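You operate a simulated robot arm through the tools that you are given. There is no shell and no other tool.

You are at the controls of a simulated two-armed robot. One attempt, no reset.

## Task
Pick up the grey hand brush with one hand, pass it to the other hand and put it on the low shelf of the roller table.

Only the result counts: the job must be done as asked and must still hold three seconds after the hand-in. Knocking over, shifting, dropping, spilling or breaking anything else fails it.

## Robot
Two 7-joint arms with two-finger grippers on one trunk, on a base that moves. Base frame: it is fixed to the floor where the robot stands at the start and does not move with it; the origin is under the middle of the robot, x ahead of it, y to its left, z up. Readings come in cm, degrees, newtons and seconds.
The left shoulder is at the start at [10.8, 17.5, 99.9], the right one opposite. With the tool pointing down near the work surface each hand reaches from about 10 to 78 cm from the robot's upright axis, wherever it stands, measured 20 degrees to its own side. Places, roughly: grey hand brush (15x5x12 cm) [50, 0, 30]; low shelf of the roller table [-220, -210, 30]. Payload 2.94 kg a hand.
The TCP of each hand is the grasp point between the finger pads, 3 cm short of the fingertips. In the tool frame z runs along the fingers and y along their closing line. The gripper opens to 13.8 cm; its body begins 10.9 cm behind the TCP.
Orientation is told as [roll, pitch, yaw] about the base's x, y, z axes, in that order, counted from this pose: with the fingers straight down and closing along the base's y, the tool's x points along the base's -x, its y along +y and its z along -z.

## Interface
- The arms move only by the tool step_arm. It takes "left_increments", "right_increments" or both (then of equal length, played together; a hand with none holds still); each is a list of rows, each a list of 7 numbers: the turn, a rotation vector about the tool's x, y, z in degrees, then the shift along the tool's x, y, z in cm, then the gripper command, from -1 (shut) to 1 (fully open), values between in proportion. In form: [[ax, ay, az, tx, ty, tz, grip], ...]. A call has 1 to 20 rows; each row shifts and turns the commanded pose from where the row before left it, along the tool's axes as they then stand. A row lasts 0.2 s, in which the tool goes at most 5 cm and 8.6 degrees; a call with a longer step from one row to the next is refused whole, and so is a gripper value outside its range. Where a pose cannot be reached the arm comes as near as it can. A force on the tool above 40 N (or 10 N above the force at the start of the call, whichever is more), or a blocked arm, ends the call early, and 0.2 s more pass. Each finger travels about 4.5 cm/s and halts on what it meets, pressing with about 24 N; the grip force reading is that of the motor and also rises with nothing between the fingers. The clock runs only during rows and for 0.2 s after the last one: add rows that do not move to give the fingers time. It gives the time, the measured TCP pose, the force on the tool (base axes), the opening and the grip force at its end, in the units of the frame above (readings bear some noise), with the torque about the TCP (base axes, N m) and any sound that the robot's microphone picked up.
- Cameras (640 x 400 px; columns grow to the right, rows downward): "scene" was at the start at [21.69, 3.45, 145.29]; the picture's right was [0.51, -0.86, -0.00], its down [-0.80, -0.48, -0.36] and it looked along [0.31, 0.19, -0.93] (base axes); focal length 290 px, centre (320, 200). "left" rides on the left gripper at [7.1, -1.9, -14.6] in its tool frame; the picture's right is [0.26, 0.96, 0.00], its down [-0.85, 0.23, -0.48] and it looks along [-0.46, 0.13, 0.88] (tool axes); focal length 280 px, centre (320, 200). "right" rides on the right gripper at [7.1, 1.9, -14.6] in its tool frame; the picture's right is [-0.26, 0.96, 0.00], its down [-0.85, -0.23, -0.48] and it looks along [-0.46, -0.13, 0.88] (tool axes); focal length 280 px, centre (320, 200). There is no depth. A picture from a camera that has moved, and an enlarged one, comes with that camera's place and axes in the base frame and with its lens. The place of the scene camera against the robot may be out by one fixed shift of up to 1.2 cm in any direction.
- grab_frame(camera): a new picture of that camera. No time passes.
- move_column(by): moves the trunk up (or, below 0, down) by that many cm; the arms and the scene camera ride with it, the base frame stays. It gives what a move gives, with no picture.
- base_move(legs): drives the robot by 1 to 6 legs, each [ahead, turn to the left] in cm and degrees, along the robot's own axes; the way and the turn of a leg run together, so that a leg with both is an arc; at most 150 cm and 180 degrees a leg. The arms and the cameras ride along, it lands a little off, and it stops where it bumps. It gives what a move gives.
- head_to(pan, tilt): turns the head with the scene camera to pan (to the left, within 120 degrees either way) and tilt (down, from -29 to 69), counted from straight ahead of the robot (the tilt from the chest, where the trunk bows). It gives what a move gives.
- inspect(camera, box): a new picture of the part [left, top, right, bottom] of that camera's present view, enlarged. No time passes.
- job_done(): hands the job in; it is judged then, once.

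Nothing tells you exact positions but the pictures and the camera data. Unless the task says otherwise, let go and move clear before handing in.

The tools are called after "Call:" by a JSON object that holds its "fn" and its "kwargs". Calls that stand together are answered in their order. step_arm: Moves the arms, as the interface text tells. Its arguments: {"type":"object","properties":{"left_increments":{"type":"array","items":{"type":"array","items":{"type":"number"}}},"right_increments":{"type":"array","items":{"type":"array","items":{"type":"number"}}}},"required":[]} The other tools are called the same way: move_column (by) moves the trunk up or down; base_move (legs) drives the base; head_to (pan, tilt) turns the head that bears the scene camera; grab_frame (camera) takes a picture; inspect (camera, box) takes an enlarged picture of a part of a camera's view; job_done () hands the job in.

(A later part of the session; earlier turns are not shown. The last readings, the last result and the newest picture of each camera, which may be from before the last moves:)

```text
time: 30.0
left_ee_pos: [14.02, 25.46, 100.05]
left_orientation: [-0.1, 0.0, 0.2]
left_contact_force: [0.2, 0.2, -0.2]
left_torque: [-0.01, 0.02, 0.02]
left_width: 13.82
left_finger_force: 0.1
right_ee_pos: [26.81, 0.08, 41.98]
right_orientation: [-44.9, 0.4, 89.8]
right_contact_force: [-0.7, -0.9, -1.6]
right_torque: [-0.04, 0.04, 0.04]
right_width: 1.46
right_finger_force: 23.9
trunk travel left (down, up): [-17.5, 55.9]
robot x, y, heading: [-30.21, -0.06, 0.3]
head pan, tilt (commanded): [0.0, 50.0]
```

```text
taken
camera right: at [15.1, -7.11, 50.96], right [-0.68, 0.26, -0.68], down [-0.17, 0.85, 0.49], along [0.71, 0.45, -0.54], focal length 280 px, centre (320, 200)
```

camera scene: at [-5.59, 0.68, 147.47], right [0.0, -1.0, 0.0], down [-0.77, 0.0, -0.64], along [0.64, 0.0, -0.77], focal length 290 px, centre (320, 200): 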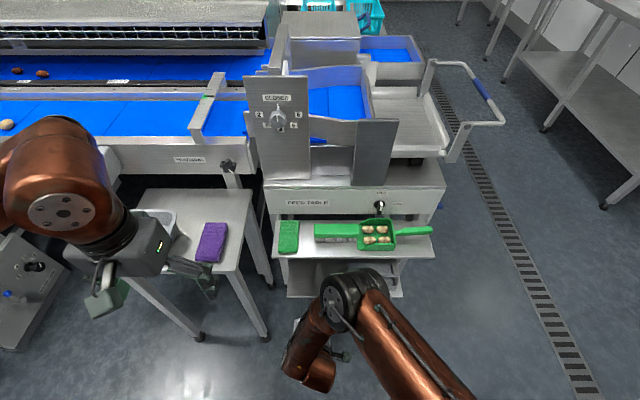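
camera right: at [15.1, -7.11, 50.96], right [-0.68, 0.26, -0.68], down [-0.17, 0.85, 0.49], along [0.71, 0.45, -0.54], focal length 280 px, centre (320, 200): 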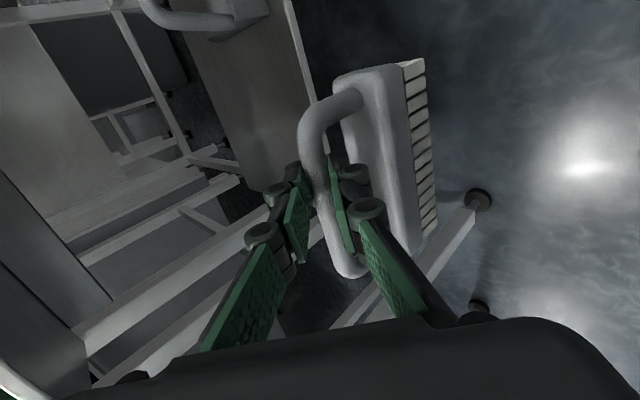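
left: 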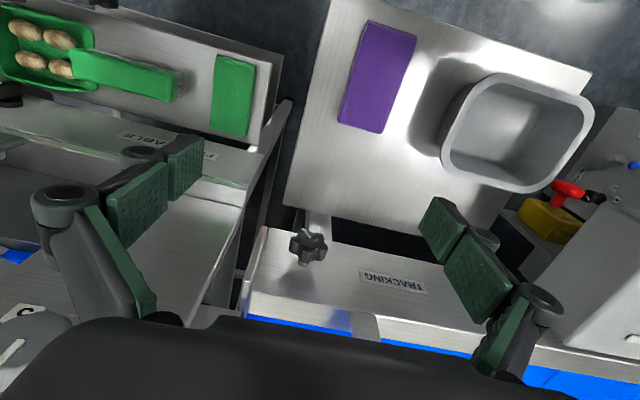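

The brush is out and held firmly. I'll back the robot another 40 cm to get free space, then raise the hand for the pass.

Call:
{"fn": "base_move", "kwargs": {"legs": [[-40, 0]]}}

Call:
{"fn": "step_arm", "kwargs": {"right_increments": [[0, 0, 0, 0, -1.0, -1.0, -1], [0, 0, 0, 0, -1.77, -1.77, -1], [0, 0, 0, 0, -1.77, -1.77, -1], [0, 0, 0, 0, -1.77, -1.77, -1], [0, 0, 0, 0, -1.77, -1.77, -1], [0, 0, 0, 0, -1.77, -1.77, -1], [0, 0, 0, 0, -1.77, -1.77, -1], [0, 0, 0, 0, -1.77, -1.77, -1], [0, 0, 0, 0, -1.77, -1.77, -1], [0, 0, 0, 0, -1.77, -1.77, -1], [0, 0, 0, 0, -1.77, -1.77, -1], [0, 0, 0, 0, -1.0, -1.0, -1], [0, 0, 0, 0, 0, 0, -1]]}}

Call:
{"fn": "grab_frame", "kwargs": {"camera": "scene"}}

Call:
{"fn": "grab_frame", "kwargs": {"camera": "right"}}

```text
time: 32.5
left_ee_pos: [-25.32, 25.41, 99.93]
left_orientation: [-0.2, -0.1, 0.3]
left_contact_force: [-0.5, -0.3, -0.6]
left_torque: [-0.09, -0.02, 0.05]
left_width: 13.79
left_finger_force: 0.1
right_ee_pos: [-12.47, -0.09, 41.97]
right_orientation: [-44.9, 0.4, 89.9]
right_contact_force: [1.1, 0.9, -0.7]
right_torque: [-0.07, 0.05, -0.01]
right_width: 1.5
right_finger_force: 24.3
trunk travel left (down, up): [-17.5, 55.9]
robot x, y, heading: [-69.83, 0.34, 0.1]
head pan, tilt (commanded): [0.0, 50.0]
```

```text
time: 35.2
left_ee_pos: [-25.41, 25.45, 99.96]
left_orientation: [0.0, 0.1, 0.3]
left_contact_force: [0.1, -0.7, 1.1]
left_torque: [0.0, -0.03, 0.02]
left_width: 13.77
left_finger_force: 0.1
right_ee_pos: [-12.2, 0.07, 69.75]
right_orientation: [-45.0, 0.4, 89.8]
right_contact_force: [0.1, -0.3, -1.8]
right_torque: [-0.03, 0.01, 0.01]
right_width: 1.48
right_finger_force: 23.9
trunk travel left (down, up): [-17.5, 55.9]
robot x, y, heading: [-69.58, -0.33, 0.2]
head pan, tilt (commanded): [0.0, 50.0]
```

```text
taken
camera scene: at [-44.94, 0.59, 147.47], right [0.0, -1.0, 0.0], down [-0.77, 0.0, -0.64], along [0.64, 0.0, -0.77], focal length 290 px, centre (320, 200)
```

scene: 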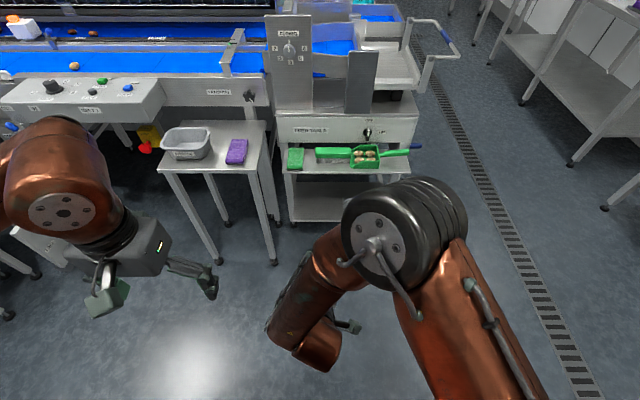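

```text
taken
camera right: at [-24.0, -6.98, 78.76], right [-0.68, 0.26, -0.68], down [-0.17, 0.85, 0.49], along [0.71, 0.45, -0.54], focal length 280 px, centre (320, 200)
```

right: 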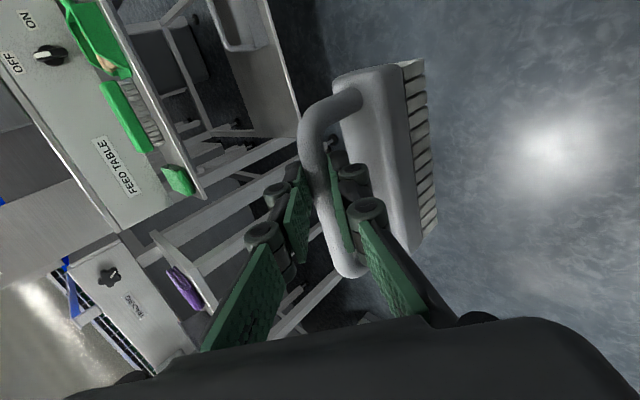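

The brush hangs upright from the right hand at about (-11, 2, 69), block centre near z≈63. The left hand will take the block from its left end, pointing right and 35° down and closing fore-and-aft, so I'll move it over and turn it first.

Call:
{"fn": "step_arm", "kwargs": {"left_increments": [[0, 0, 0, -2.82, 0.3, 2.8, 1], [0, 0, 0, -2.82, 0.3, 2.8, 1], [0, 0, 0, -2.82, 0.3, 2.8, 1], [0, 0, 0, -2.82, 0.3, 2.8, 1], [0, 0, 0, -2.82, 0.3, 2.8, 1], [0, 0, 8.2, 0, 0, 0, 1], [0, 0, 8.2, 0, 0, 0, 1], [0, 0, 8.2, 0, 0, 0, 1], [0, 0, 8.2, 0, 0, 0, 1], [0, 0, 8.2, 0, 0, 0, 1], [0, 0, 8.2, 0, 0, 0, 1], [0, 0, 8.2, 0, 0, 0, 1], [0, 0, 8.2, 0, 0, 0, 1], [0, 0, 8.2, 0, 0, 0, 1], [0, 0, 8.2, 0, 0, 0, 1], [0, 0, 8.0, 0, 0, 0, 1], [0, 0, 0, 0, 0, 0, 1]]}}

Call:
{"fn": "grab_frame", "kwargs": {"camera": "scene"}}

Call:
{"fn": "grab_frame", "kwargs": {"camera": "left"}}

```text
time: 38.9
left_ee_pos: [-11.18, 27.07, 85.85]
left_orientation: [0.0, 0.0, -38.0]
left_contact_force: [-0.4, -0.1, -0.3]
left_torque: [0.01, 0.02, -0.01]
left_width: 13.81
left_finger_force: 0.1
left hand out of reach, approached as far as the arm can: row 11, 12, 13, 14, 15, 16
right_ee_pos: [-12.31, -0.01, 69.79]
right_orientation: [-44.8, 0.4, 89.8]
right_contact_force: [0.4, 0.3, -1.0]
right_torque: [-0.01, 0.01, 0.01]
right_width: 1.44
right_finger_force: 24.3
trunk travel left (down, up): [-17.5, 55.9]
robot x, y, heading: [-69.93, -0.53, 0.1]
head pan, tilt (commanded): [0.0, 50.0]
```

```text
taken
camera scene: at [-44.95, 0.58, 147.47], right [0.0, -1.0, 0.0], down [-0.77, 0.0, -0.64], along [0.64, 0.0, -0.77], focal length 290 px, centre (320, 200)
```

scene: 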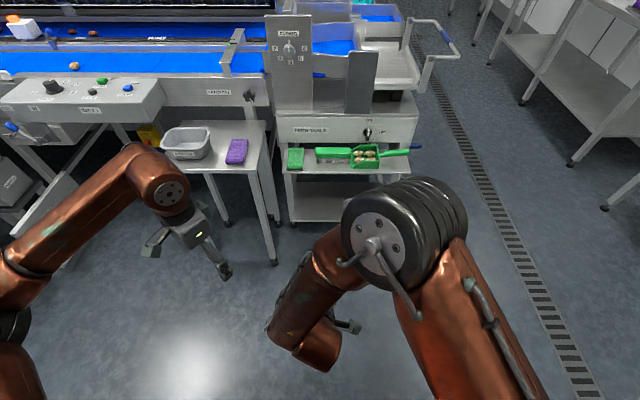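

```text
taken
camera left: at [-18.01, 29.87, 100.53], right [0.39, 0.92, 0.0], down [0.81, -0.34, 0.48], along [0.44, -0.19, -0.88], focal length 280 px, centre (320, 200)
```

left: 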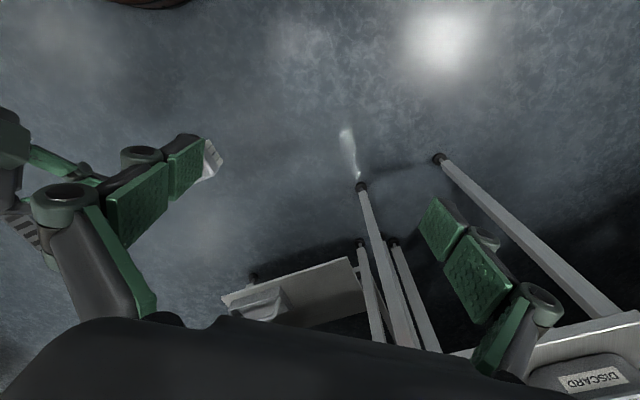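

The wrist sticks at 38° of yaw when pointing down. I'll pitch the left hand up towards 35° below level first, then turn it about the vertical.

Call:
{"fn": "step_arm", "kwargs": {"left_increments": [[0, -7.86, 0, 0, 0, 0, 1], [0, -7.86, 0, 0, 0, 0, 1], [0, -7.86, 0, 0, 0, 0, 1], [0, -7.86, 0, 0, 0, 0, 1], [0, -7.86, 0, 0, 0, 0, 1], [0, -7.86, 0, 0, 0, 0, 1], [0, -7.86, 0, 0, 0, 0, 1], [6.55, 0, 4.59, 0, 0, 0, 1], [6.55, 0, 4.59, 0, 0, 0, 1], [6.55, 0, 4.59, 0, 0, 0, 1], [6.55, 0, 4.59, 0, 0, 0, 1], [6.55, 0, 4.59, 0, 0, 0, 1], [6.55, 0, 4.59, 0, 0, 0, 1], [0, 0, 0, 0, 0, 0, 1]]}}

Call:
{"fn": "grab_frame", "kwargs": {"camera": "scene"}}

Call:
{"fn": "grab_frame", "kwargs": {"camera": "left"}}

```text
time: 41.9
left_ee_pos: [-18.3, 22.13, 83.88]
left_orientation: [-7.2, -18.7, -43.8]
left_contact_force: [-0.3, -0.2, 0.1]
left_torque: [0.0, 0.0, 0.02]
left_width: 13.8
left_finger_force: 0.1
left hand out of reach, approached as far as the arm can: row 2, 3, 4, 5, 6, 7, 8, 9, 10, 11, 12, 13
right_ee_pos: [-12.34, 0.12, 69.75]
right_orientation: [-44.9, 0.5, 89.8]
right_contact_force: [0.3, 0.8, -0.9]
right_torque: [-0.02, 0.0, -0.01]
right_width: 1.51
right_finger_force: 23.9
trunk travel left (down, up): [-17.5, 55.9]
robot x, y, heading: [-69.48, 0.23, 0.3]
head pan, tilt (commanded): [0.0, 50.0]
```

```text
taken
camera scene: at [-44.96, 0.57, 147.47], right [0.0, -1.0, 0.0], down [-0.77, 0.0, -0.64], along [0.64, 0.0, -0.77], focal length 290 px, centre (320, 200)
```

scene: 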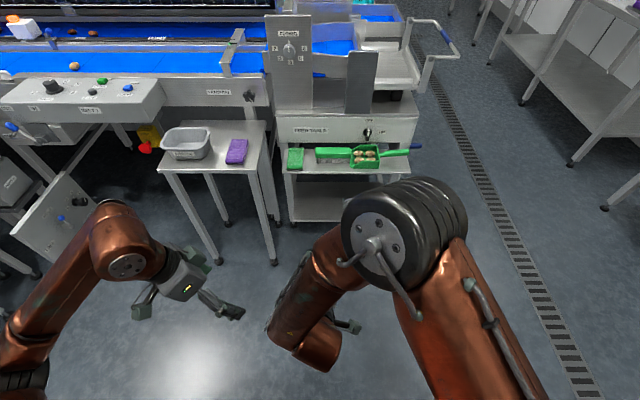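

```text
taken
camera left: at [-26.72, 30.04, 95.66], right [0.51, 0.84, -0.2], down [0.68, -0.25, 0.69], along [0.53, -0.49, -0.7], focal length 280 px, centre (320, 200)
```

left: 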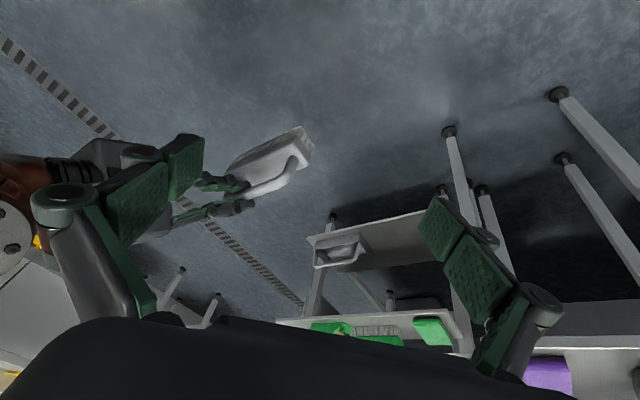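

The limit looks like the elbow folding too tightly close in. I'll take the left hand lower and further forward, away from its shoulder, and try turning it there.

Call:
{"fn": "step_arm", "kwargs": {"left_increments": [[0, 0, 0, -0.437, 1.886, 3.257, 1], [0, 0, 0, -0.437, 1.886, 3.257, 1], [0, 0, 0, -0.437, 1.886, 3.257, 1], [0, 0, 0, -0.437, 1.886, 3.257, 1], [0, 0, 0, -0.437, 1.886, 3.257, 1], [0, 0, 0, -0.437, 1.886, 3.257, 1], [0, 0, 0, -0.437, 1.886, 3.257, 1], [2.57, 0.95, 7.52, 0, 0, 0, 1], [2.57, 0.95, 7.52, 0, 0, 0, 1], [2.57, 0.95, 7.52, 0, 0, 0, 1], [2.57, 0.95, 7.52, 0, 0, 0, 1], [2.57, 0.95, 7.52, 0, 0, 0, 1], [0, 0, 0, 0, 0, 0, 1]]}}

Call:
{"fn": "grab_frame", "kwargs": {"camera": "scene"}}

Call:
{"fn": "grab_frame", "kwargs": {"camera": "left"}}

```text
time: 44.6
left_ee_pos: [-17.91, 21.84, 82.62]
left_orientation: [-7.2, -18.6, -43.8]
left_contact_force: [1.1, 0.4, 0.1]
left_torque: [-0.03, 0.04, 0.03]
left_width: 13.81
left_finger_force: 0.0
left hand out of reach, approached as far as the arm can: row 1, 2, 3, 4, 5, 6, 7, 8, 9, 10, 11, 12
right_ee_pos: [-12.23, 0.13, 69.67]
right_orientation: [-44.9, 0.4, 89.8]
right_contact_force: [0.0, -0.1, -1.6]
right_torque: [-0.07, 0.03, 0.0]
right_width: 1.43
right_finger_force: 24.1
trunk travel left (down, up): [-17.5, 55.9]
robot x, y, heading: [-69.85, -0.33, 0.1]
head pan, tilt (commanded): [0.0, 50.0]
```

```text
taken
camera scene: at [-44.96, 0.58, 147.48], right [0.0, -1.0, 0.0], down [-0.77, 0.0, -0.64], along [0.64, 0.0, -0.77], focal length 290 px, centre (320, 200)
```

scene: 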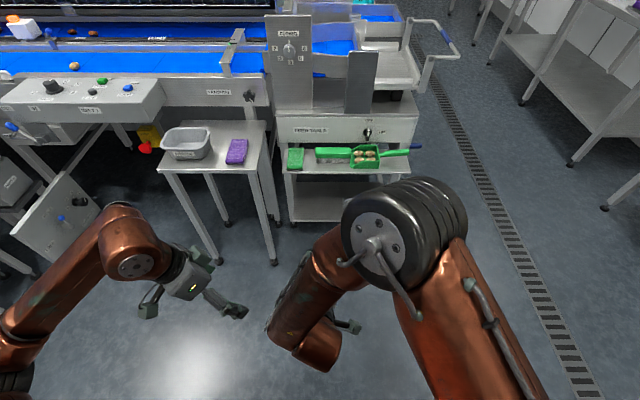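

```text
taken
camera left: at [-26.12, 29.69, 94.43], right [0.51, 0.84, -0.2], down [0.68, -0.25, 0.69], along [0.53, -0.49, -0.7], focal length 280 px, centre (320, 200)
```

left: 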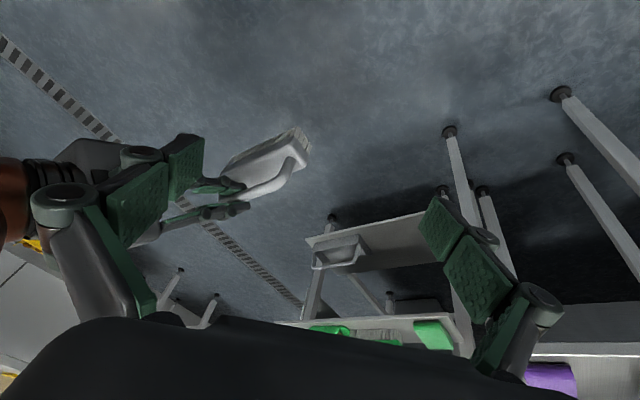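

The left arm is jammed against a joint limit in that pose. I'll unwind it to the plain downward orientation first.

Call:
{"fn": "step_arm", "kwargs": {"left_increments": [[-2.0, 2.15, -6.36, 0, 0, 0, 1], [-2.0, 2.15, -6.36, 0, 0, 0, 1], [-2.0, 2.15, -6.36, 0, 0, 0, 1], [-2.0, 2.15, -6.36, 0, 0, 0, 1], [-2.0, 2.15, -6.36, 0, 0, 0, 1], [-2.0, 2.15, -6.36, 0, 0, 0, 1], [-2.0, 2.15, -6.36, 0, 0, 0, 1], [0, 0, 0, 0, 0, 0, 1]]}}

```text
time: 46.5
left_ee_pos: [-18.05, 21.7, 82.61]
left_orientation: [0.2, 0.2, 0.0]
left_contact_force: [0.1, 0.0, 0.1]
left_torque: [-0.02, 0.03, 0.03]
left_width: 13.81
left_finger_force: 0.1
right_ee_pos: [-12.36, 0.06, 69.74]
right_orientation: [-44.9, 0.4, 89.8]
right_contact_force: [-0.4, 0.2, -0.8]
right_torque: [-0.05, 0.04, 0.0]
right_width: 1.48
right_finger_force: 24.0
trunk travel left (down, up): [-17.5, 55.9]
robot x, y, heading: [-70.0, -0.35, -0.0]
head pan, tilt (commanded): [0.0, 50.0]
```

Call:
{"fn": "step_arm", "kwargs": {"left_increments": [[0, 0, 0, -2.29, 0.47, 2.94, 1], [0, 0, 0, -2.29, 0.47, 2.94, 1], [0, 0, 0, -2.29, 0.47, 2.94, 1], [0, 0, 0, -2.29, 0.47, 2.94, 1], [0, 0, 0, -2.29, 0.47, 2.94, 1], [0, 0, 0, -2.29, 0.47, 2.94, 1], [0, 0, 0, -2.29, 0.47, 2.94, 1], [0, -7.5, 0, 0, 0, 0, 1], [0, -7.5, 0, 0, 0, 0, 1], [0, -7.5, 0, 0, 0, 0, 1], [0, -7.5, 0, 0, 0, 0, 1], [0, -7.5, 0, 0, 0, 0, 1], [0, -7.5, 0, 0, 0, 0, 1], [0, 0, 0, 0, 0, 0, 1]]}}

Call:
{"fn": "grab_frame", "kwargs": {"camera": "scene"}}

```text
time: 49.5
left_ee_pos: [-2.03, 25.03, 62.05]
left_orientation: [0.1, -45.1, -0.1]
left_contact_force: [0.5, -0.6, -0.4]
left_torque: [0.02, 0.03, 0.03]
left_width: 13.82
left_finger_force: 0.0
right_ee_pos: [-12.35, 0.0, 69.78]
right_orientation: [-44.9, 0.3, 89.8]
right_contact_force: [-0.2, 0.8, -1.1]
right_torque: [-0.03, 0.03, 0.02]
right_width: 1.47
right_finger_force: 24.8
trunk travel left (down, up): [-17.5, 55.9]
robot x, y, heading: [-69.66, -0.13, 0.3]
head pan, tilt (commanded): [0.0, 50.0]
```

```text
taken
camera scene: at [-44.96, 0.57, 147.48], right [0.0, -1.0, 0.0], down [-0.77, 0.0, -0.64], along [0.64, 0.0, -0.77], focal length 290 px, centre (320, 200)
```

scene: 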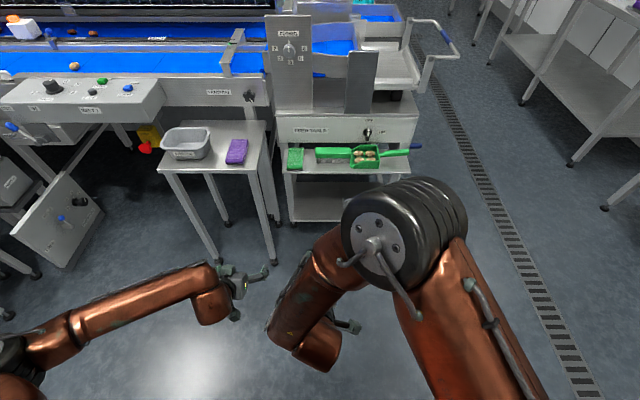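

Call:
{"fn": "step_arm", "kwargs": {"left_increments": [[5.66, 0, 5.66, 0, 0, 0, 1], [5.66, 0, 5.66, 0, 0, 0, 1], [5.66, 0, 5.66, 0, 0, 0, 1], [5.66, 0, 5.66, 0, 0, 0, 1], [5.66, 0, 5.66, 0, 0, 0, 1], [0, 0, 0, 0, 0, 0, 1]]}}

Call:
{"fn": "grab_frame", "kwargs": {"camera": "scene"}}

```text
time: 50.9
left_ee_pos: [-1.84, 23.66, 61.53]
left_orientation: [-0.3, -45.6, -36.8]
left_contact_force: [-0.4, 0.1, 0.3]
left_torque: [-0.03, -0.01, 0.0]
left_width: 13.8
left_finger_force: 0.1
left hand out of reach, approached as far as the arm can: row 5
right_ee_pos: [-12.29, 0.19, 69.82]
right_orientation: [-44.9, 0.6, 89.8]
right_contact_force: [-0.9, -0.9, -1.8]
right_torque: [-0.02, 0.06, -0.01]
right_width: 1.48
right_finger_force: 24.1
trunk travel left (down, up): [-17.5, 55.9]
robot x, y, heading: [-69.33, -0.39, 0.1]
head pan, tilt (commanded): [0.0, 50.0]
```

```text
taken
camera scene: at [-45.0, 0.73, 147.49], right [0.0, -1.0, 0.0], down [-0.77, 0.0, -0.64], along [0.64, 0.0, -0.77], focal length 290 px, centre (320, 200)
```

scene: 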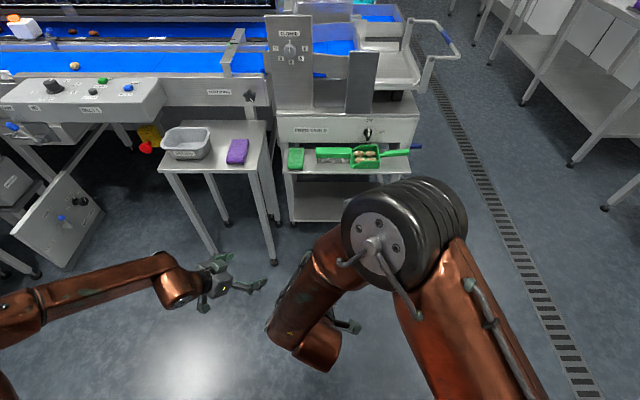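

Turning that way runs into a wrist roll limit at about -37°. I'll undo it and try the opposite wrist roll (closing axis flipped), which gives the same grasp.

Call:
{"fn": "step_arm", "kwargs": {"left_increments": [[-5.2, 0, -5.2, 0, 0, 0, 1], [-5.2, 0, -5.2, 0, 0, 0, 1], [-5.2, 0, -5.2, 0, 0, 0, 1], [-5.2, 0, -5.2, 0, 0, 0, 1], [-5.2, 0, -5.2, 0, 0, 0, 1], [0, 7.5, 0, 0, 0, 0, 1], [0, 7.5, 0, 0, 0, 0, 1], [0, 7.5, 0, 0, 0, 0, 1], [0, 7.5, 0, 0, 0, 0, 1], [0, 7.5, 0, 0, 0, 0, 1], [0, 7.5, 0, 0, 0, 0, 1], [0, 0, 0, 0, 0, 0, 1]]}}

Call:
{"fn": "step_arm", "kwargs": {"left_increments": [[0, 0, -8.2, 0, 0, 0, 1], [0, 0, -8.2, 0, 0, 0, 1], [0, 0, -8.2, 0, 0, 0, 1], [0, 0, -8.2, 0, 0, 0, 1], [0, 0, -8.2, 0, 0, 0, 1], [0, 0, -8.2, 0, 0, 0, 1], [0, 0, -8.2, 0, 0, 0, 1], [0, 0, -8.2, 0, 0, 0, 1], [0, 0, -8.2, 0, 0, 0, 1], [0, 0, -8.2, 0, 0, 0, 1], [0, 0, -8.0, 0, 0, 0, 1], [0, 0, 0, 0, 0, 0, 1]]}}

Call:
{"fn": "grab_frame", "kwargs": {"camera": "scene"}}

```text
time: 53.5
left_ee_pos: [-2.07, 24.92, 62.0]
left_orientation: [0.1, 0.2, -3.2]
left_contact_force: [0.4, -0.6, -1.0]
left_torque: [-0.04, 0.0, -0.01]
left_width: 13.78
left_finger_force: 0.1
right_ee_pos: [-12.41, 0.06, 69.72]
right_orientation: [-44.9, 0.4, 89.7]
right_contact_force: [-0.2, -1.0, -1.4]
right_torque: [-0.06, 0.0, -0.02]
right_width: 1.47
right_finger_force: 24.2
trunk travel left (down, up): [-17.5, 55.9]
robot x, y, heading: [-69.61, -0.08, 0.2]
head pan, tilt (commanded): [0.0, 50.0]
```

```text
time: 56.0
left_ee_pos: [-2.05, 24.99, 61.99]
left_orientation: [0.1, 0.0, 86.9]
left_contact_force: [0.9, 0.6, -0.5]
left_torque: [-0.02, -0.02, -0.01]
left_width: 13.83
left_finger_force: 0.1
right_ee_pos: [-12.35, 0.05, 69.72]
right_orientation: [-44.9, 0.4, 89.8]
right_contact_force: [0.2, 1.3, -1.3]
right_torque: [-0.02, 0.01, -0.01]
right_width: 1.46
right_finger_force: 24.0
trunk travel left (down, up): [-17.5, 55.9]
robot x, y, heading: [-69.41, -0.1, 0.1]
head pan, tilt (commanded): [0.0, 50.0]
```

```text
taken
camera scene: at [-44.95, 0.58, 147.47], right [0.0, -1.0, 0.0], down [-0.77, 0.0, -0.64], along [0.64, 0.0, -0.77], focal length 290 px, centre (320, 200)
```

scene: 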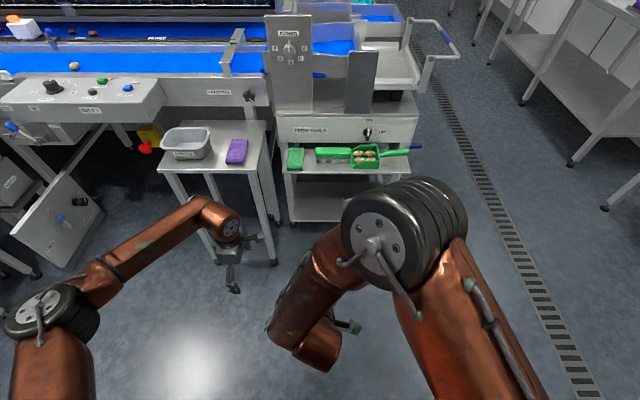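

The flipped roll works. Now I'll tilt the left hand so it points to the robot's right, 35° below level.

Call:
{"fn": "step_arm", "kwargs": {"left_increments": [[0, 0, -3.1, 0, 0, 0, 1], [0, 7.86, 0, 0, 0, 0, 1], [0, 7.86, 0, 0, 0, 0, 1], [0, 7.86, 0, 0, 0, 0, 1], [0, 7.86, 0, 0, 0, 0, 1], [0, 7.86, 0, 0, 0, 0, 1], [0, 7.86, 0, 0, 0, 0, 1], [0, 7.86, 0, 0, 0, 0, 1], [0, 0, 0, 0, 0, 0, 1]]}}

Call:
{"fn": "grab_frame", "kwargs": {"camera": "scene"}}

Call:
{"fn": "grab_frame", "kwargs": {"camera": "left"}}

```text
time: 58.0
left_ee_pos: [-1.99, 25.03, 62.14]
left_orientation: [0.1, 55.0, 90.0]
left_contact_force: [1.0, 0.1, 0.0]
left_torque: [0.02, 0.0, -0.03]
left_width: 13.79
left_finger_force: 0.0
right_ee_pos: [-12.3, 0.11, 69.8]
right_orientation: [-44.9, 0.4, 89.8]
right_contact_force: [-0.6, -0.4, -1.1]
right_torque: [-0.06, 0.04, -0.04]
right_width: 1.47
right_finger_force: 24.1
trunk travel left (down, up): [-17.5, 55.9]
robot x, y, heading: [-69.56, -0.29, 0.3]
head pan, tilt (commanded): [0.0, 50.0]
```

```text
taken
camera scene: at [-44.98, 0.57, 147.49], right [0.0, -1.0, 0.0], down [-0.77, 0.0, -0.64], along [0.64, 0.0, -0.77], focal length 290 px, centre (320, 200)
```

scene: 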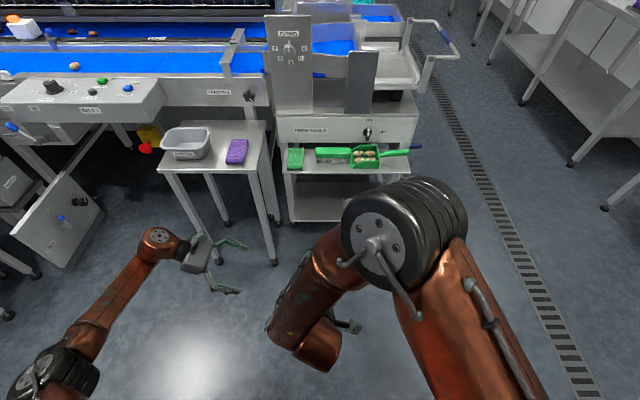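

```text
taken
camera left: at [-0.08, 32.97, 76.32], right [-0.97, -0.15, 0.22], down [-0.23, 0.88, -0.42], along [-0.13, -0.46, -0.88], focal length 280 px, centre (320, 200)
```

left: 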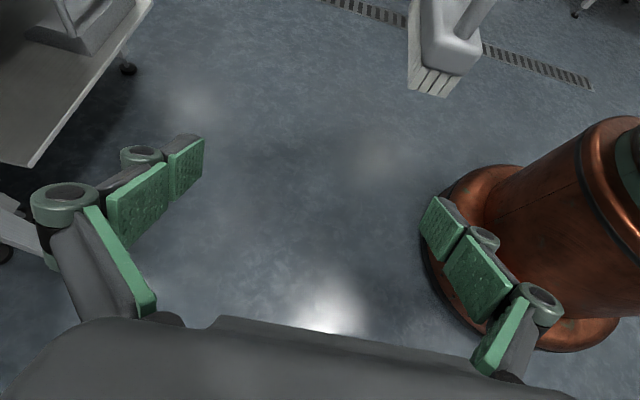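

That pose was reached exactly. I'll bring the left hand to a pre-grasp point off the brush's left end and look.

Call:
{"fn": "step_arm", "kwargs": {"left_increments": [[0, 0, 0, 2.55, 1.86, 0.46, 0.3], [0, 0, 0, 2.55, 1.86, 0.46, 0.3], [0, 0, 0, 2.55, 1.86, 0.46, 0.3], [0, 0, 0, 2.55, 1.86, 0.46, 0.3], [0, 0, 0, 2.55, 1.86, 0.46, 0.3], [0, 0, 0, 0, 0, 0, 0.3]]}}

Call:
{"fn": "grab_frame", "kwargs": {"camera": "scene"}}

Call:
{"fn": "grab_frame", "kwargs": {"camera": "left"}}

Call:
{"fn": "grab_frame", "kwargs": {"camera": "right"}}

```text
time: 59.5
left_ee_pos: [-11.46, 16.04, 71.29]
left_orientation: [0.2, 55.0, 90.1]
left_contact_force: [-0.1, 0.4, 0.5]
left_torque: [-0.03, 0.0, 0.04]
left_width: 8.97
left_finger_force: 0.0
right_ee_pos: [-12.34, 0.11, 69.69]
right_orientation: [-44.9, 0.4, 89.9]
right_contact_force: [0.1, -0.6, -1.6]
right_torque: [-0.03, -0.01, 0.0]
right_width: 1.48
right_finger_force: 23.9
trunk travel left (down, up): [-17.5, 55.9]
robot x, y, heading: [-69.51, -0.08, 0.1]
head pan, tilt (commanded): [0.0, 50.0]
```

```text
taken
camera scene: at [-44.93, 0.62, 147.47], right [0.0, -1.0, 0.0], down [-0.77, 0.0, -0.64], along [0.64, 0.0, -0.77], focal length 290 px, centre (320, 200)
```

scene: 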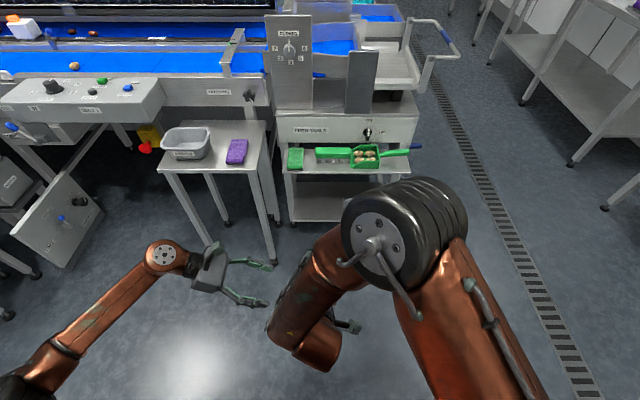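

```text
taken
camera left: at [-9.44, 23.92, 85.53], right [-0.96, -0.15, 0.22], down [-0.23, 0.88, -0.42], along [-0.13, -0.45, -0.88], focal length 280 px, centre (320, 200)
```

left: 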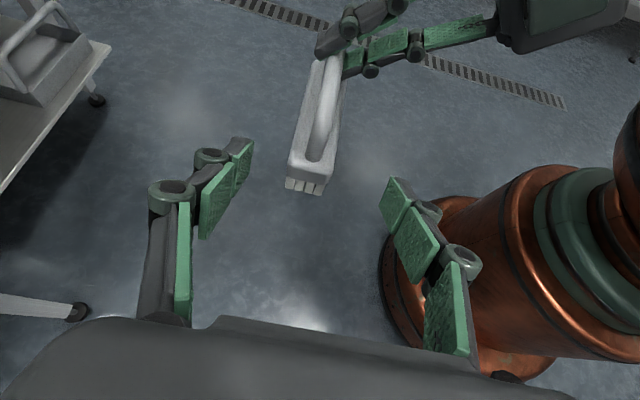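

```text
taken
camera right: at [-23.98, -6.96, 78.73], right [-0.68, 0.26, -0.68], down [-0.17, 0.85, 0.49], along [0.71, 0.45, -0.54], focal length 280 px, centre (320, 200)
```

right: 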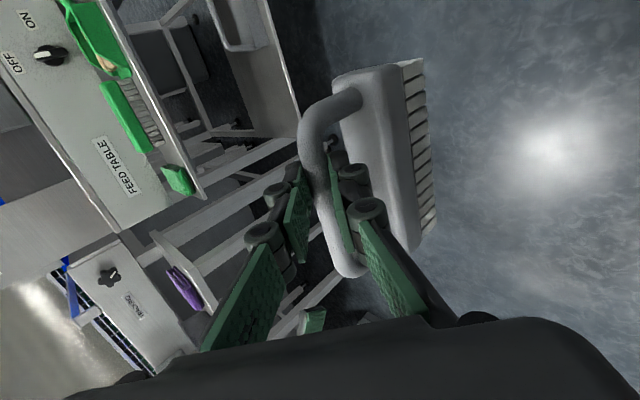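

Call:
{"fn": "inspect", "kwargs": {"camera": "left", "box": [240, 10, 440, 210]}}

Call:
{"fn": "inspect", "kwargs": {"camera": "right", "box": [270, 40, 470, 290]}}

```text
2.00 times, centred on (340, 110) of left
camera zoom: at [-9.44, 23.92, 85.53], right [-0.96, -0.15, 0.22], down [-0.23, 0.88, -0.42], along [-0.13, -0.45, -0.88], focal length 561 px, centre (280, 380)
```

zoom: 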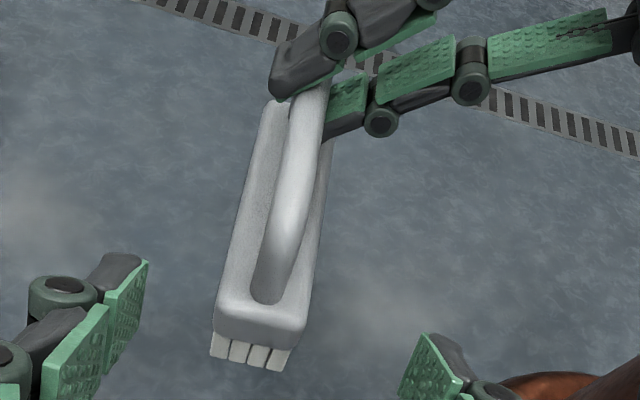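

```text
1.60 times, centred on (370, 165) of right
camera zoom: at [-23.98, -6.96, 78.73], right [-0.68, 0.26, -0.68], down [-0.17, 0.85, 0.49], along [0.71, 0.45, -0.54], focal length 449 px, centre (240, 256)
```

zoom: 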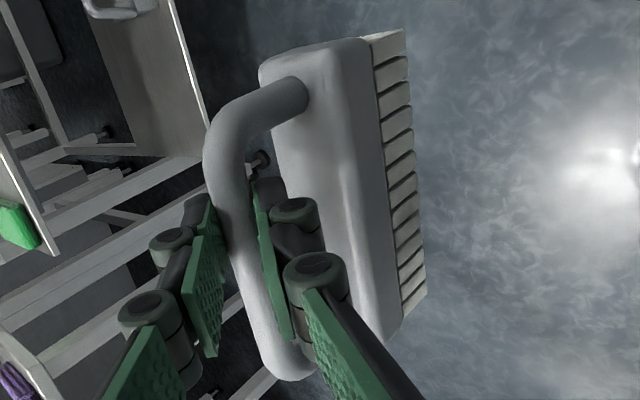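

The left camera confirms the block end at about (-11.2, 9.8, 63.2), as predicted. I'll slide the left fingers along both sides of the block, and pause for a look partway.

Call:
{"fn": "step_arm", "kwargs": {"left_increments": [[0, 0, 0, 0.03, -0.1, 2.3, 0.15], [0, 0, 0, 0.03, -0.1, 2.3, 0.15], [0, 0, 0, 0.03, -0.06, 2.3, 0.15], [0, 0, 0, 0.02, 0, 2.3, 0.15], [0, 0, 0, 0, 0, 0, 0.15]]}}

Call:
{"fn": "grab_frame", "kwargs": {"camera": "left"}}

Call:
{"fn": "grab_frame", "kwargs": {"camera": "right"}}

```text
time: 60.6
left_ee_pos: [-11.11, 8.11, 66.07]
left_orientation: [0.1, 54.8, 90.0]
left_contact_force: [0.2, -0.3, -0.4]
left_torque: [-0.02, -0.02, 0.0]
left_width: 7.95
left_finger_force: 0.0
right_ee_pos: [-12.28, 0.17, 69.7]
right_orientation: [-45.0, 0.4, 89.8]
right_contact_force: [-0.1, 0.0, -1.8]
right_torque: [-0.06, 0.0, 0.02]
right_width: 1.46
right_finger_force: 24.2
trunk travel left (down, up): [-17.5, 55.9]
robot x, y, heading: [-69.63, 0.13, 0.1]
head pan, tilt (commanded): [0.0, 50.0]
```

```text
taken
camera left: at [-9.18, 16.04, 80.35], right [-0.96, -0.15, 0.22], down [-0.23, 0.88, -0.42], along [-0.13, -0.45, -0.88], focal length 280 px, centre (320, 200)
```

left: 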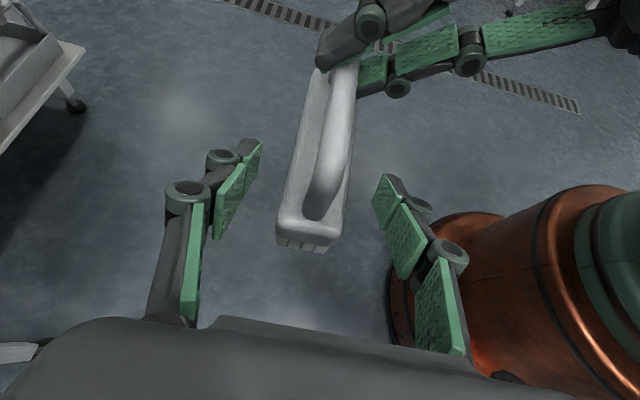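

```text
taken
camera right: at [-24.0, -6.98, 78.75], right [-0.68, 0.26, -0.68], down [-0.17, 0.85, 0.49], along [0.71, 0.45, -0.54], focal length 280 px, centre (320, 200)
```

right: 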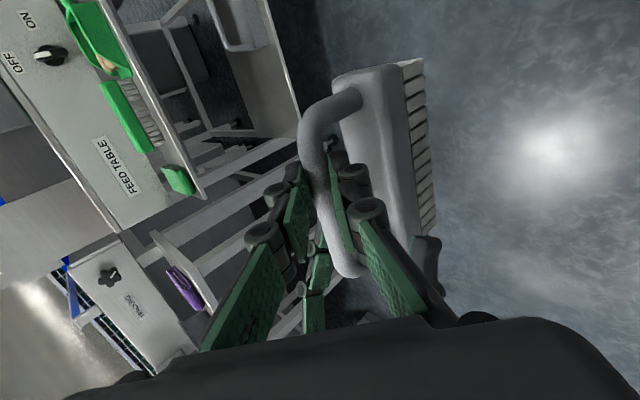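

Everything lines up. I'll advance the last 4.8 cm.

Call:
{"fn": "step_arm", "kwargs": {"left_increments": [[0, 0, 0, -0.04, 0.02, 1.2, 0.15], [0, 0, 0, -0.04, 0.02, 1.2, 0.15], [0, 0, 0, -0.04, 0.02, 1.2, 0.15], [0, 0, 0, -0.04, 0.02, 1.17, 0.15], [0, 0, 0, 0, 0, 0, 0.15]]}}

Call:
{"fn": "grab_frame", "kwargs": {"camera": "left"}}

Call:
{"fn": "inspect", "kwargs": {"camera": "right", "box": [270, 40, 470, 340]}}

```text
time: 61.9
left_ee_pos: [-11.36, 4.34, 63.11]
left_orientation: [0.1, 54.9, 89.9]
left_contact_force: [1.2, 0.1, -0.6]
left_torque: [0.02, 0.03, 0.0]
left_width: 7.91
left_finger_force: 0.0
right_ee_pos: [-12.25, 0.03, 69.74]
right_orientation: [-44.9, 0.4, 89.9]
right_contact_force: [0.4, 0.1, -1.3]
right_torque: [-0.03, 0.07, 0.01]
right_width: 1.49
right_finger_force: 24.1
trunk travel left (down, up): [-17.5, 55.9]
robot x, y, heading: [-69.6, -0.21, 0.3]
head pan, tilt (commanded): [0.0, 50.0]
```

```text
taken
camera left: at [-9.26, 12.28, 77.35], right [-0.97, -0.15, 0.22], down [-0.23, 0.88, -0.42], along [-0.13, -0.45, -0.88], focal length 280 px, centre (320, 200)
```

left: 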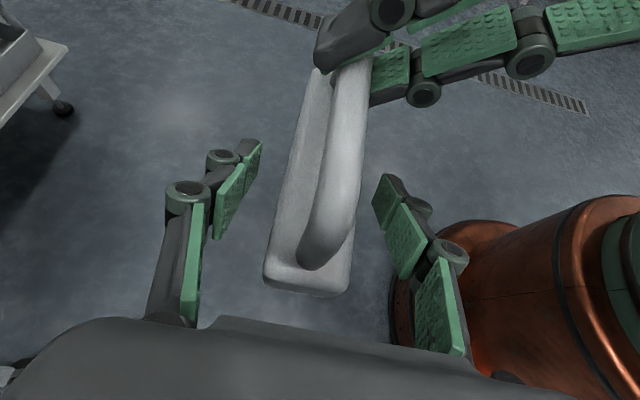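

```text
1.33 times, centred on (370, 190) of right
camera zoom: at [-24.0, -6.99, 78.75], right [-0.68, 0.26, -0.68], down [-0.17, 0.85, 0.49], along [0.71, 0.45, -0.54], focal length 374 px, centre (253, 213)
```

zoom: 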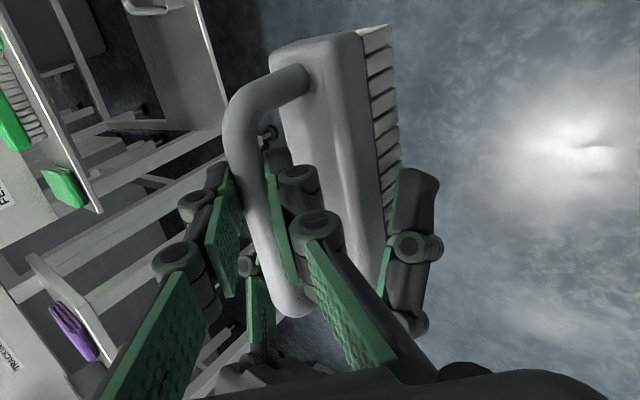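

Call:
{"fn": "step_arm", "kwargs": {"left_increments": [[0, 0, 0, 0, 0, 0, -0.1], [0, 0, 0, 0, 0, 0, -0.2], [0, 0, 0, 0, 0, 0, -0.25], [0, 0, 0, 0, 0, 0, -0.3]]}}

Call:
{"fn": "grab_frame", "kwargs": {"camera": "left"}}

```text
time: 62.9
left_ee_pos: [-11.31, 4.35, 63.2]
left_orientation: [0.3, 54.9, 90.1]
left_contact_force: [0.5, 0.2, 0.1]
left_torque: [-0.01, 0.02, 0.01]
left_width: 4.84
left_finger_force: 0.1
right_ee_pos: [-12.45, 0.13, 69.76]
right_orientation: [-44.8, 0.3, 89.8]
right_contact_force: [0.3, -0.4, -1.7]
right_torque: [-0.06, 0.01, -0.01]
right_width: 1.48
right_finger_force: 24.2
trunk travel left (down, up): [-17.5, 55.9]
robot x, y, heading: [-69.37, -0.23, 0.2]
head pan, tilt (commanded): [0.0, 50.0]
```

```text
taken
camera left: at [-9.25, 12.3, 77.36], right [-0.96, -0.15, 0.22], down [-0.23, 0.88, -0.42], along [-0.13, -0.45, -0.88], focal length 280 px, centre (320, 200)
```

left: 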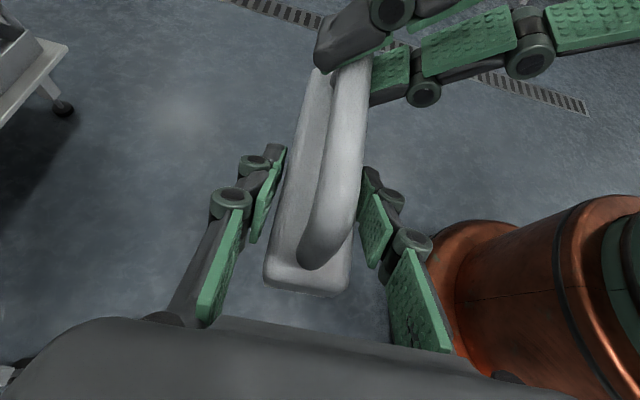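

Call:
{"fn": "step_arm", "kwargs": {"left_increments": [[0, 0, 0, 0, 0, 0, -0.36], [0, 0, 0, 0, 0, 0, -0.42], [0, 0, 0, 0, 0, 0, -0.5], [0, 0, 0, 0, 0, 0, -1], [0, 0, 0, 0, 0, 0, -1], [0, 0, 0, 0, 0, 0, -1]]}}

Call:
{"fn": "grab_frame", "kwargs": {"camera": "left"}}

Call:
{"fn": "grab_frame", "kwargs": {"camera": "right"}}

```text
time: 64.2
left_ee_pos: [-11.3, 4.32, 63.03]
left_orientation: [0.2, 54.8, 90.0]
left_contact_force: [-1.4, 0.7, 0.3]
left_torque: [-0.04, -0.05, 0.03]
left_width: 4.35
left_finger_force: 24.2
right_ee_pos: [-12.22, 0.06, 69.74]
right_orientation: [-45.0, 0.4, 89.9]
right_contact_force: [1.5, -0.6, -1.9]
right_torque: [-0.09, -0.02, -0.06]
right_width: 1.45
right_finger_force: 24.1
trunk travel left (down, up): [-17.5, 55.9]
robot x, y, heading: [-69.38, -0.37, 0.0]
head pan, tilt (commanded): [0.0, 50.0]
```

```text
taken
camera left: at [-9.25, 12.3, 77.35], right [-0.96, -0.15, 0.22], down [-0.23, 0.88, -0.42], along [-0.13, -0.45, -0.88], focal length 280 px, centre (320, 200)
```

left: 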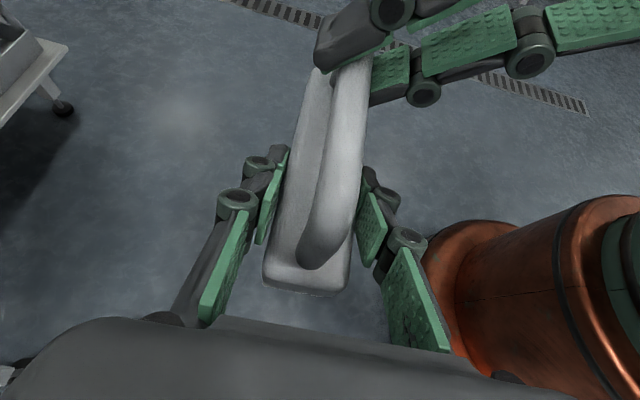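

```text
taken
camera right: at [-23.99, -6.99, 78.75], right [-0.68, 0.26, -0.68], down [-0.17, 0.85, 0.49], along [0.71, 0.45, -0.54], focal length 280 px, centre (320, 200)
```

right: 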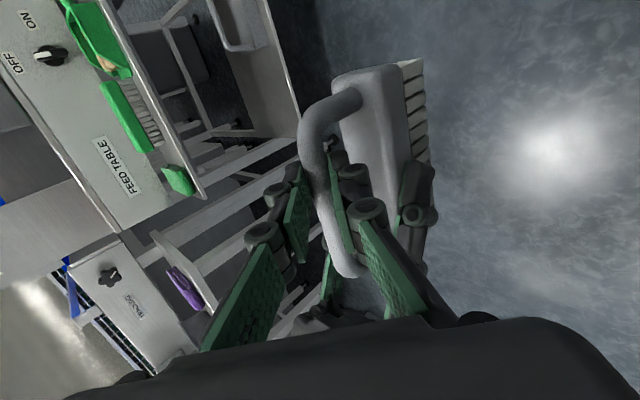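

Both hands hold the brush now (left: 4.35 cm wide, 24 N on the block). I'll open the right hand gently.

Call:
{"fn": "step_arm", "kwargs": {"right_increments": [[0, 0, 0, 0, 0, 0, -0.7], [0, 0, 0, 0, 0, 0, -0.55], [0, 0, 0, 0, 0, 0, -0.42], [0, 0, 0, 0, 0, 0, -0.42], [0, 0, 0, 0, 0, 0, -0.42]]}}

Call:
{"fn": "grab_frame", "kwargs": {"camera": "left"}}

Call:
{"fn": "grab_frame", "kwargs": {"camera": "right"}}

```text
time: 65.5
left_ee_pos: [-11.31, 4.42, 63.05]
left_orientation: [0.2, 54.9, 90.1]
left_contact_force: [0.3, -0.6, 0.1]
left_torque: [0.01, 0.0, -0.03]
left_width: 4.34
left_finger_force: 24.0
right_ee_pos: [-12.18, 0.15, 69.77]
right_orientation: [-44.9, 0.5, 89.8]
right_contact_force: [0.6, 0.5, -0.1]
right_torque: [0.02, 0.04, 0.03]
right_width: 4.0
right_finger_force: 0.0
trunk travel left (down, up): [-17.5, 55.9]
robot x, y, heading: [-69.38, 0.04, 0.2]
head pan, tilt (commanded): [0.0, 50.0]
```

```text
taken
camera left: at [-9.25, 12.3, 77.36], right [-0.96, -0.15, 0.22], down [-0.23, 0.88, -0.42], along [-0.13, -0.45, -0.88], focal length 280 px, centre (320, 200)
```

left: 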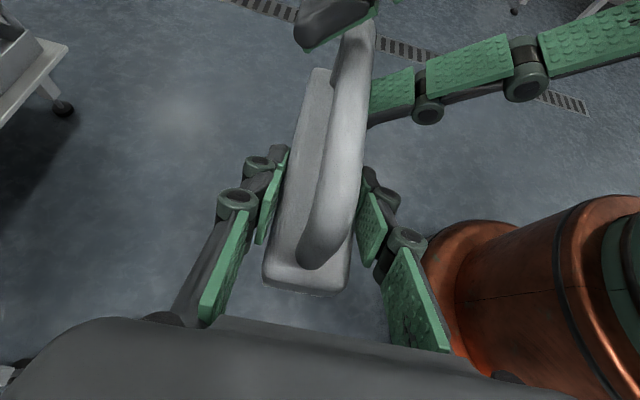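

```text
taken
camera right: at [-24.0, -6.99, 78.74], right [-0.68, 0.26, -0.68], down [-0.17, 0.85, 0.49], along [0.71, 0.45, -0.54], focal length 280 px, centre (320, 200)
```

right: 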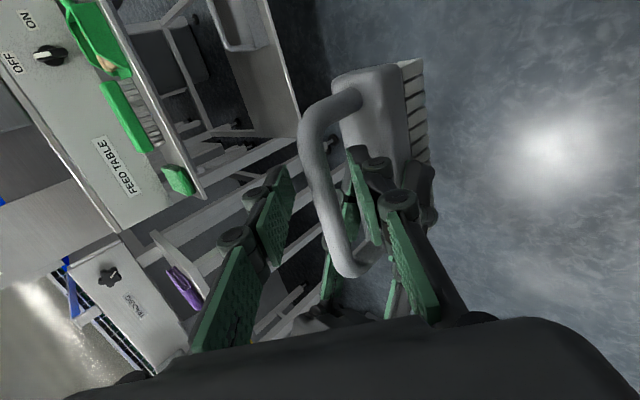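

The brush stays put in the left hand. Now I'll withdraw the right hand straight back along its fingers.

Call:
{"fn": "step_arm", "kwargs": {"right_increments": [[0, 0, 0, 0, 0, -1.0, -0.42], [0, 0, 0, 0, 0, -1.5, -0.42], [0, 0, 0, 0, 0, -2, -0.42], [0, 0, 0, 0, 0, -2, -0.42], [0, 0, 0, 0, 0, -2, -0.42], [0, 0, 0, 0, 0, -2, -0.42], [0, 0, 0, 0, 0, 0, -0.42]]}}

Call:
{"fn": "grab_frame", "kwargs": {"camera": "left"}}

Call:
{"fn": "grab_frame", "kwargs": {"camera": "scene"}}

```text
time: 67.0
left_ee_pos: [-11.24, 4.31, 63.13]
left_orientation: [0.1, 55.0, 90.0]
left_contact_force: [0.2, 0.0, 0.5]
left_torque: [0.05, 0.01, -0.03]
left_width: 4.32
left_finger_force: 24.2
right_ee_pos: [-19.77, 0.06, 77.21]
right_orientation: [-45.0, 0.4, 89.8]
right_contact_force: [0.1, 0.1, -1.0]
right_torque: [-0.03, 0.01, 0.01]
right_width: 4.0
right_finger_force: 0.0
trunk travel left (down, up): [-17.5, 55.9]
robot x, y, heading: [-69.53, -0.18, 0.2]
head pan, tilt (commanded): [0.0, 50.0]
```

```text
taken
camera left: at [-9.25, 12.3, 77.34], right [-0.96, -0.15, 0.22], down [-0.23, 0.88, -0.42], along [-0.13, -0.45, -0.88], focal length 280 px, centre (320, 200)
```

left: 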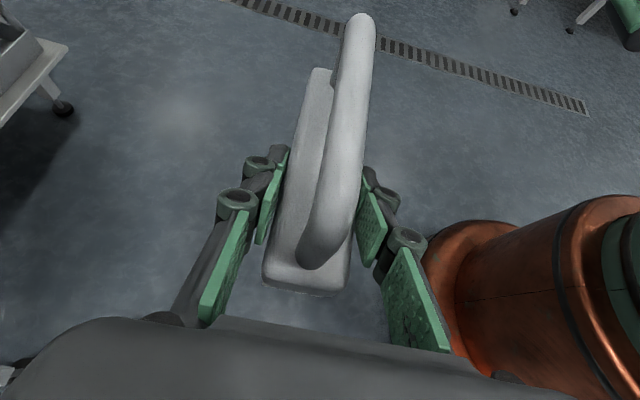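

```text
taken
camera scene: at [-44.94, 0.58, 147.47], right [0.0, -1.0, 0.0], down [-0.77, 0.0, -0.64], along [0.64, 0.0, -0.77], focal length 290 px, centre (320, 200)
```

scene: 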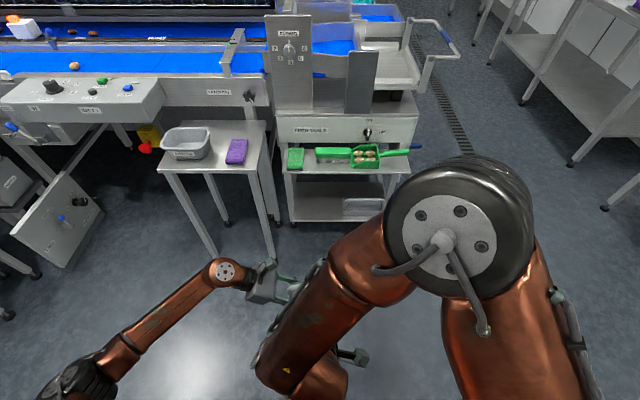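

The pass is done: the left hand alone holds the brush. Next I'll move the right hand out to the right and unwind it.

Call:
{"fn": "step_arm", "kwargs": {"right_increments": [[0, 0, 0, 4, 0, 0, -0.42], [0, 0, 0, 4, 0, 0, -0.42], [0, 0, 0, 4, 0, 0, -0.42], [0, 0, 0, 4, 0, 0, -0.42], [0, 0, 0, 4, 0, 0, -0.42], [0, 0, 0, 4, 0, 0, -0.42], [0, 0, 8.2, 0, 0, 0, -0.42], [0, 0, 8.2, 0, 0, 0, -0.42], [0, 0, 8.2, 0, 0, 0, -0.42], [0, 0, 8.2, 0, 0, 0, -0.42], [0, 0, 8.2, 0, 0, 0, -0.42], [0, 0, 8.2, 0, 0, 0, -0.42], [0, 0, 8.2, 0, 0, 0, -0.42], [0, 0, 8.2, 0, 0, 0, -0.42], [0, 0, 8.2, 0, 0, 0, -0.42], [0, 0, 8.2, 0, 0, 0, -0.42], [0, 0, 8.0, 0, 0, 0, -0.42], [0, 0, 0, 0, 0, 0, -0.42]]}}

Call:
{"fn": "grab_frame", "kwargs": {"camera": "scene"}}

```text
time: 70.8
left_ee_pos: [-11.16, 4.34, 63.02]
left_orientation: [0.2, 55.0, 90.1]
left_contact_force: [-0.1, -0.1, -0.2]
left_torque: [0.04, 0.02, 0.05]
left_width: 4.34
left_finger_force: 24.1
right_ee_pos: [-20.04, -10.93, 77.04]
right_orientation: [-0.6, -45.0, 0.1]
right_contact_force: [-0.1, 1.0, 0.3]
right_torque: [-0.01, 0.01, -0.01]
right_width: 3.99
right_finger_force: 0.1
right hand out of reach, approached as far as the arm can: row 3, 4, 5, 6
trunk travel left (down, up): [-17.5, 55.9]
robot x, y, heading: [-69.53, -0.36, 0.1]
head pan, tilt (commanded): [0.0, 50.0]
```

```text
taken
camera scene: at [-44.97, 0.53, 147.48], right [0.0, -1.0, 0.0], down [-0.77, 0.0, -0.64], along [0.64, 0.0, -0.77], focal length 290 px, centre (320, 200)
```

scene: 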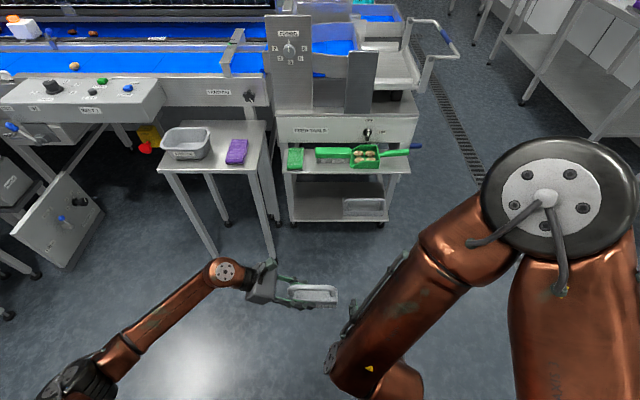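

Call:
{"fn": "step_arm", "kwargs": {"right_increments": [[0, 7.5, 0, 0, 0, 0, -0.42], [0, 7.5, 0, 0, 0, 0, -0.42], [0, 7.5, 0, 0, 0, 0, -0.42], [0, 7.5, 0, 0, 0, 0, -0.42], [0, 7.5, 0, 0, 0, 0, -0.42], [0, 7.5, 0, 0, 0, 0, -0.42], [0, 0, 0, 1.5, -3.5, 2.5, -0.42], [0, 0, 0, 1.5, -3.5, 2.5, -0.42], [0, 0, 0, 1.5, -3.5, 2.5, -0.42], [0, 0, 0, 1.5, -3.5, 2.5, -0.42], [0, 0, 0, 0, 0, 0, -0.42]]}}

Call:
{"fn": "grab_frame", "kwargs": {"camera": "scene"}}

Call:
{"fn": "grab_frame", "kwargs": {"camera": "left"}}

```text
time: 73.2
left_ee_pos: [-11.23, 4.34, 63.1]
left_orientation: [0.1, 54.8, 90.0]
left_contact_force: [-1.3, 1.2, 0.3]
left_torque: [0.02, 0.0, -0.01]
left_width: 4.35
left_finger_force: 24.0
right_ee_pos: [-26.22, -25.2, 67.37]
right_orientation: [-0.4, 0.0, 0.0]
right_contact_force: [0.2, -0.5, 0.0]
right_torque: [0.01, -0.01, -0.02]
right_width: 4.01
right_finger_force: 0.0
trunk travel left (down, up): [-17.5, 55.9]
robot x, y, heading: [-69.52, -0.17, -0.1]
head pan, tilt (commanded): [0.0, 50.0]
```

```text
taken
camera scene: at [-44.98, 0.51, 147.48], right [0.0, -1.0, 0.0], down [-0.77, 0.0, -0.64], along [0.64, 0.0, -0.77], focal length 290 px, centre (320, 200)
```

scene: 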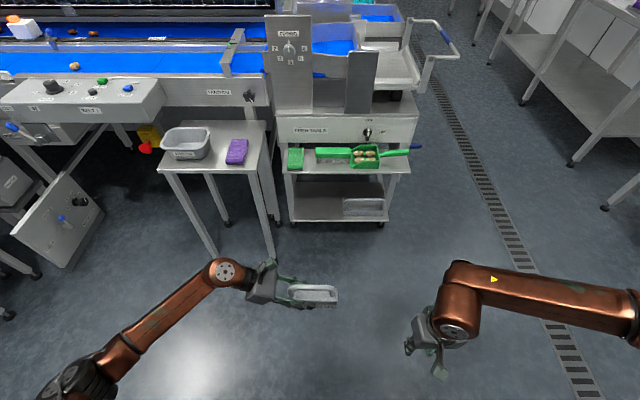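

```text
taken
camera left: at [-9.26, 12.27, 77.37], right [-0.96, -0.15, 0.22], down [-0.23, 0.88, -0.42], along [-0.13, -0.45, -0.88], focal length 280 px, centre (320, 200)
```

left: 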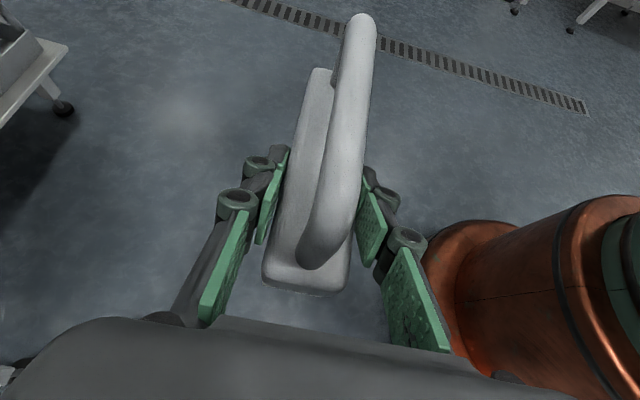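

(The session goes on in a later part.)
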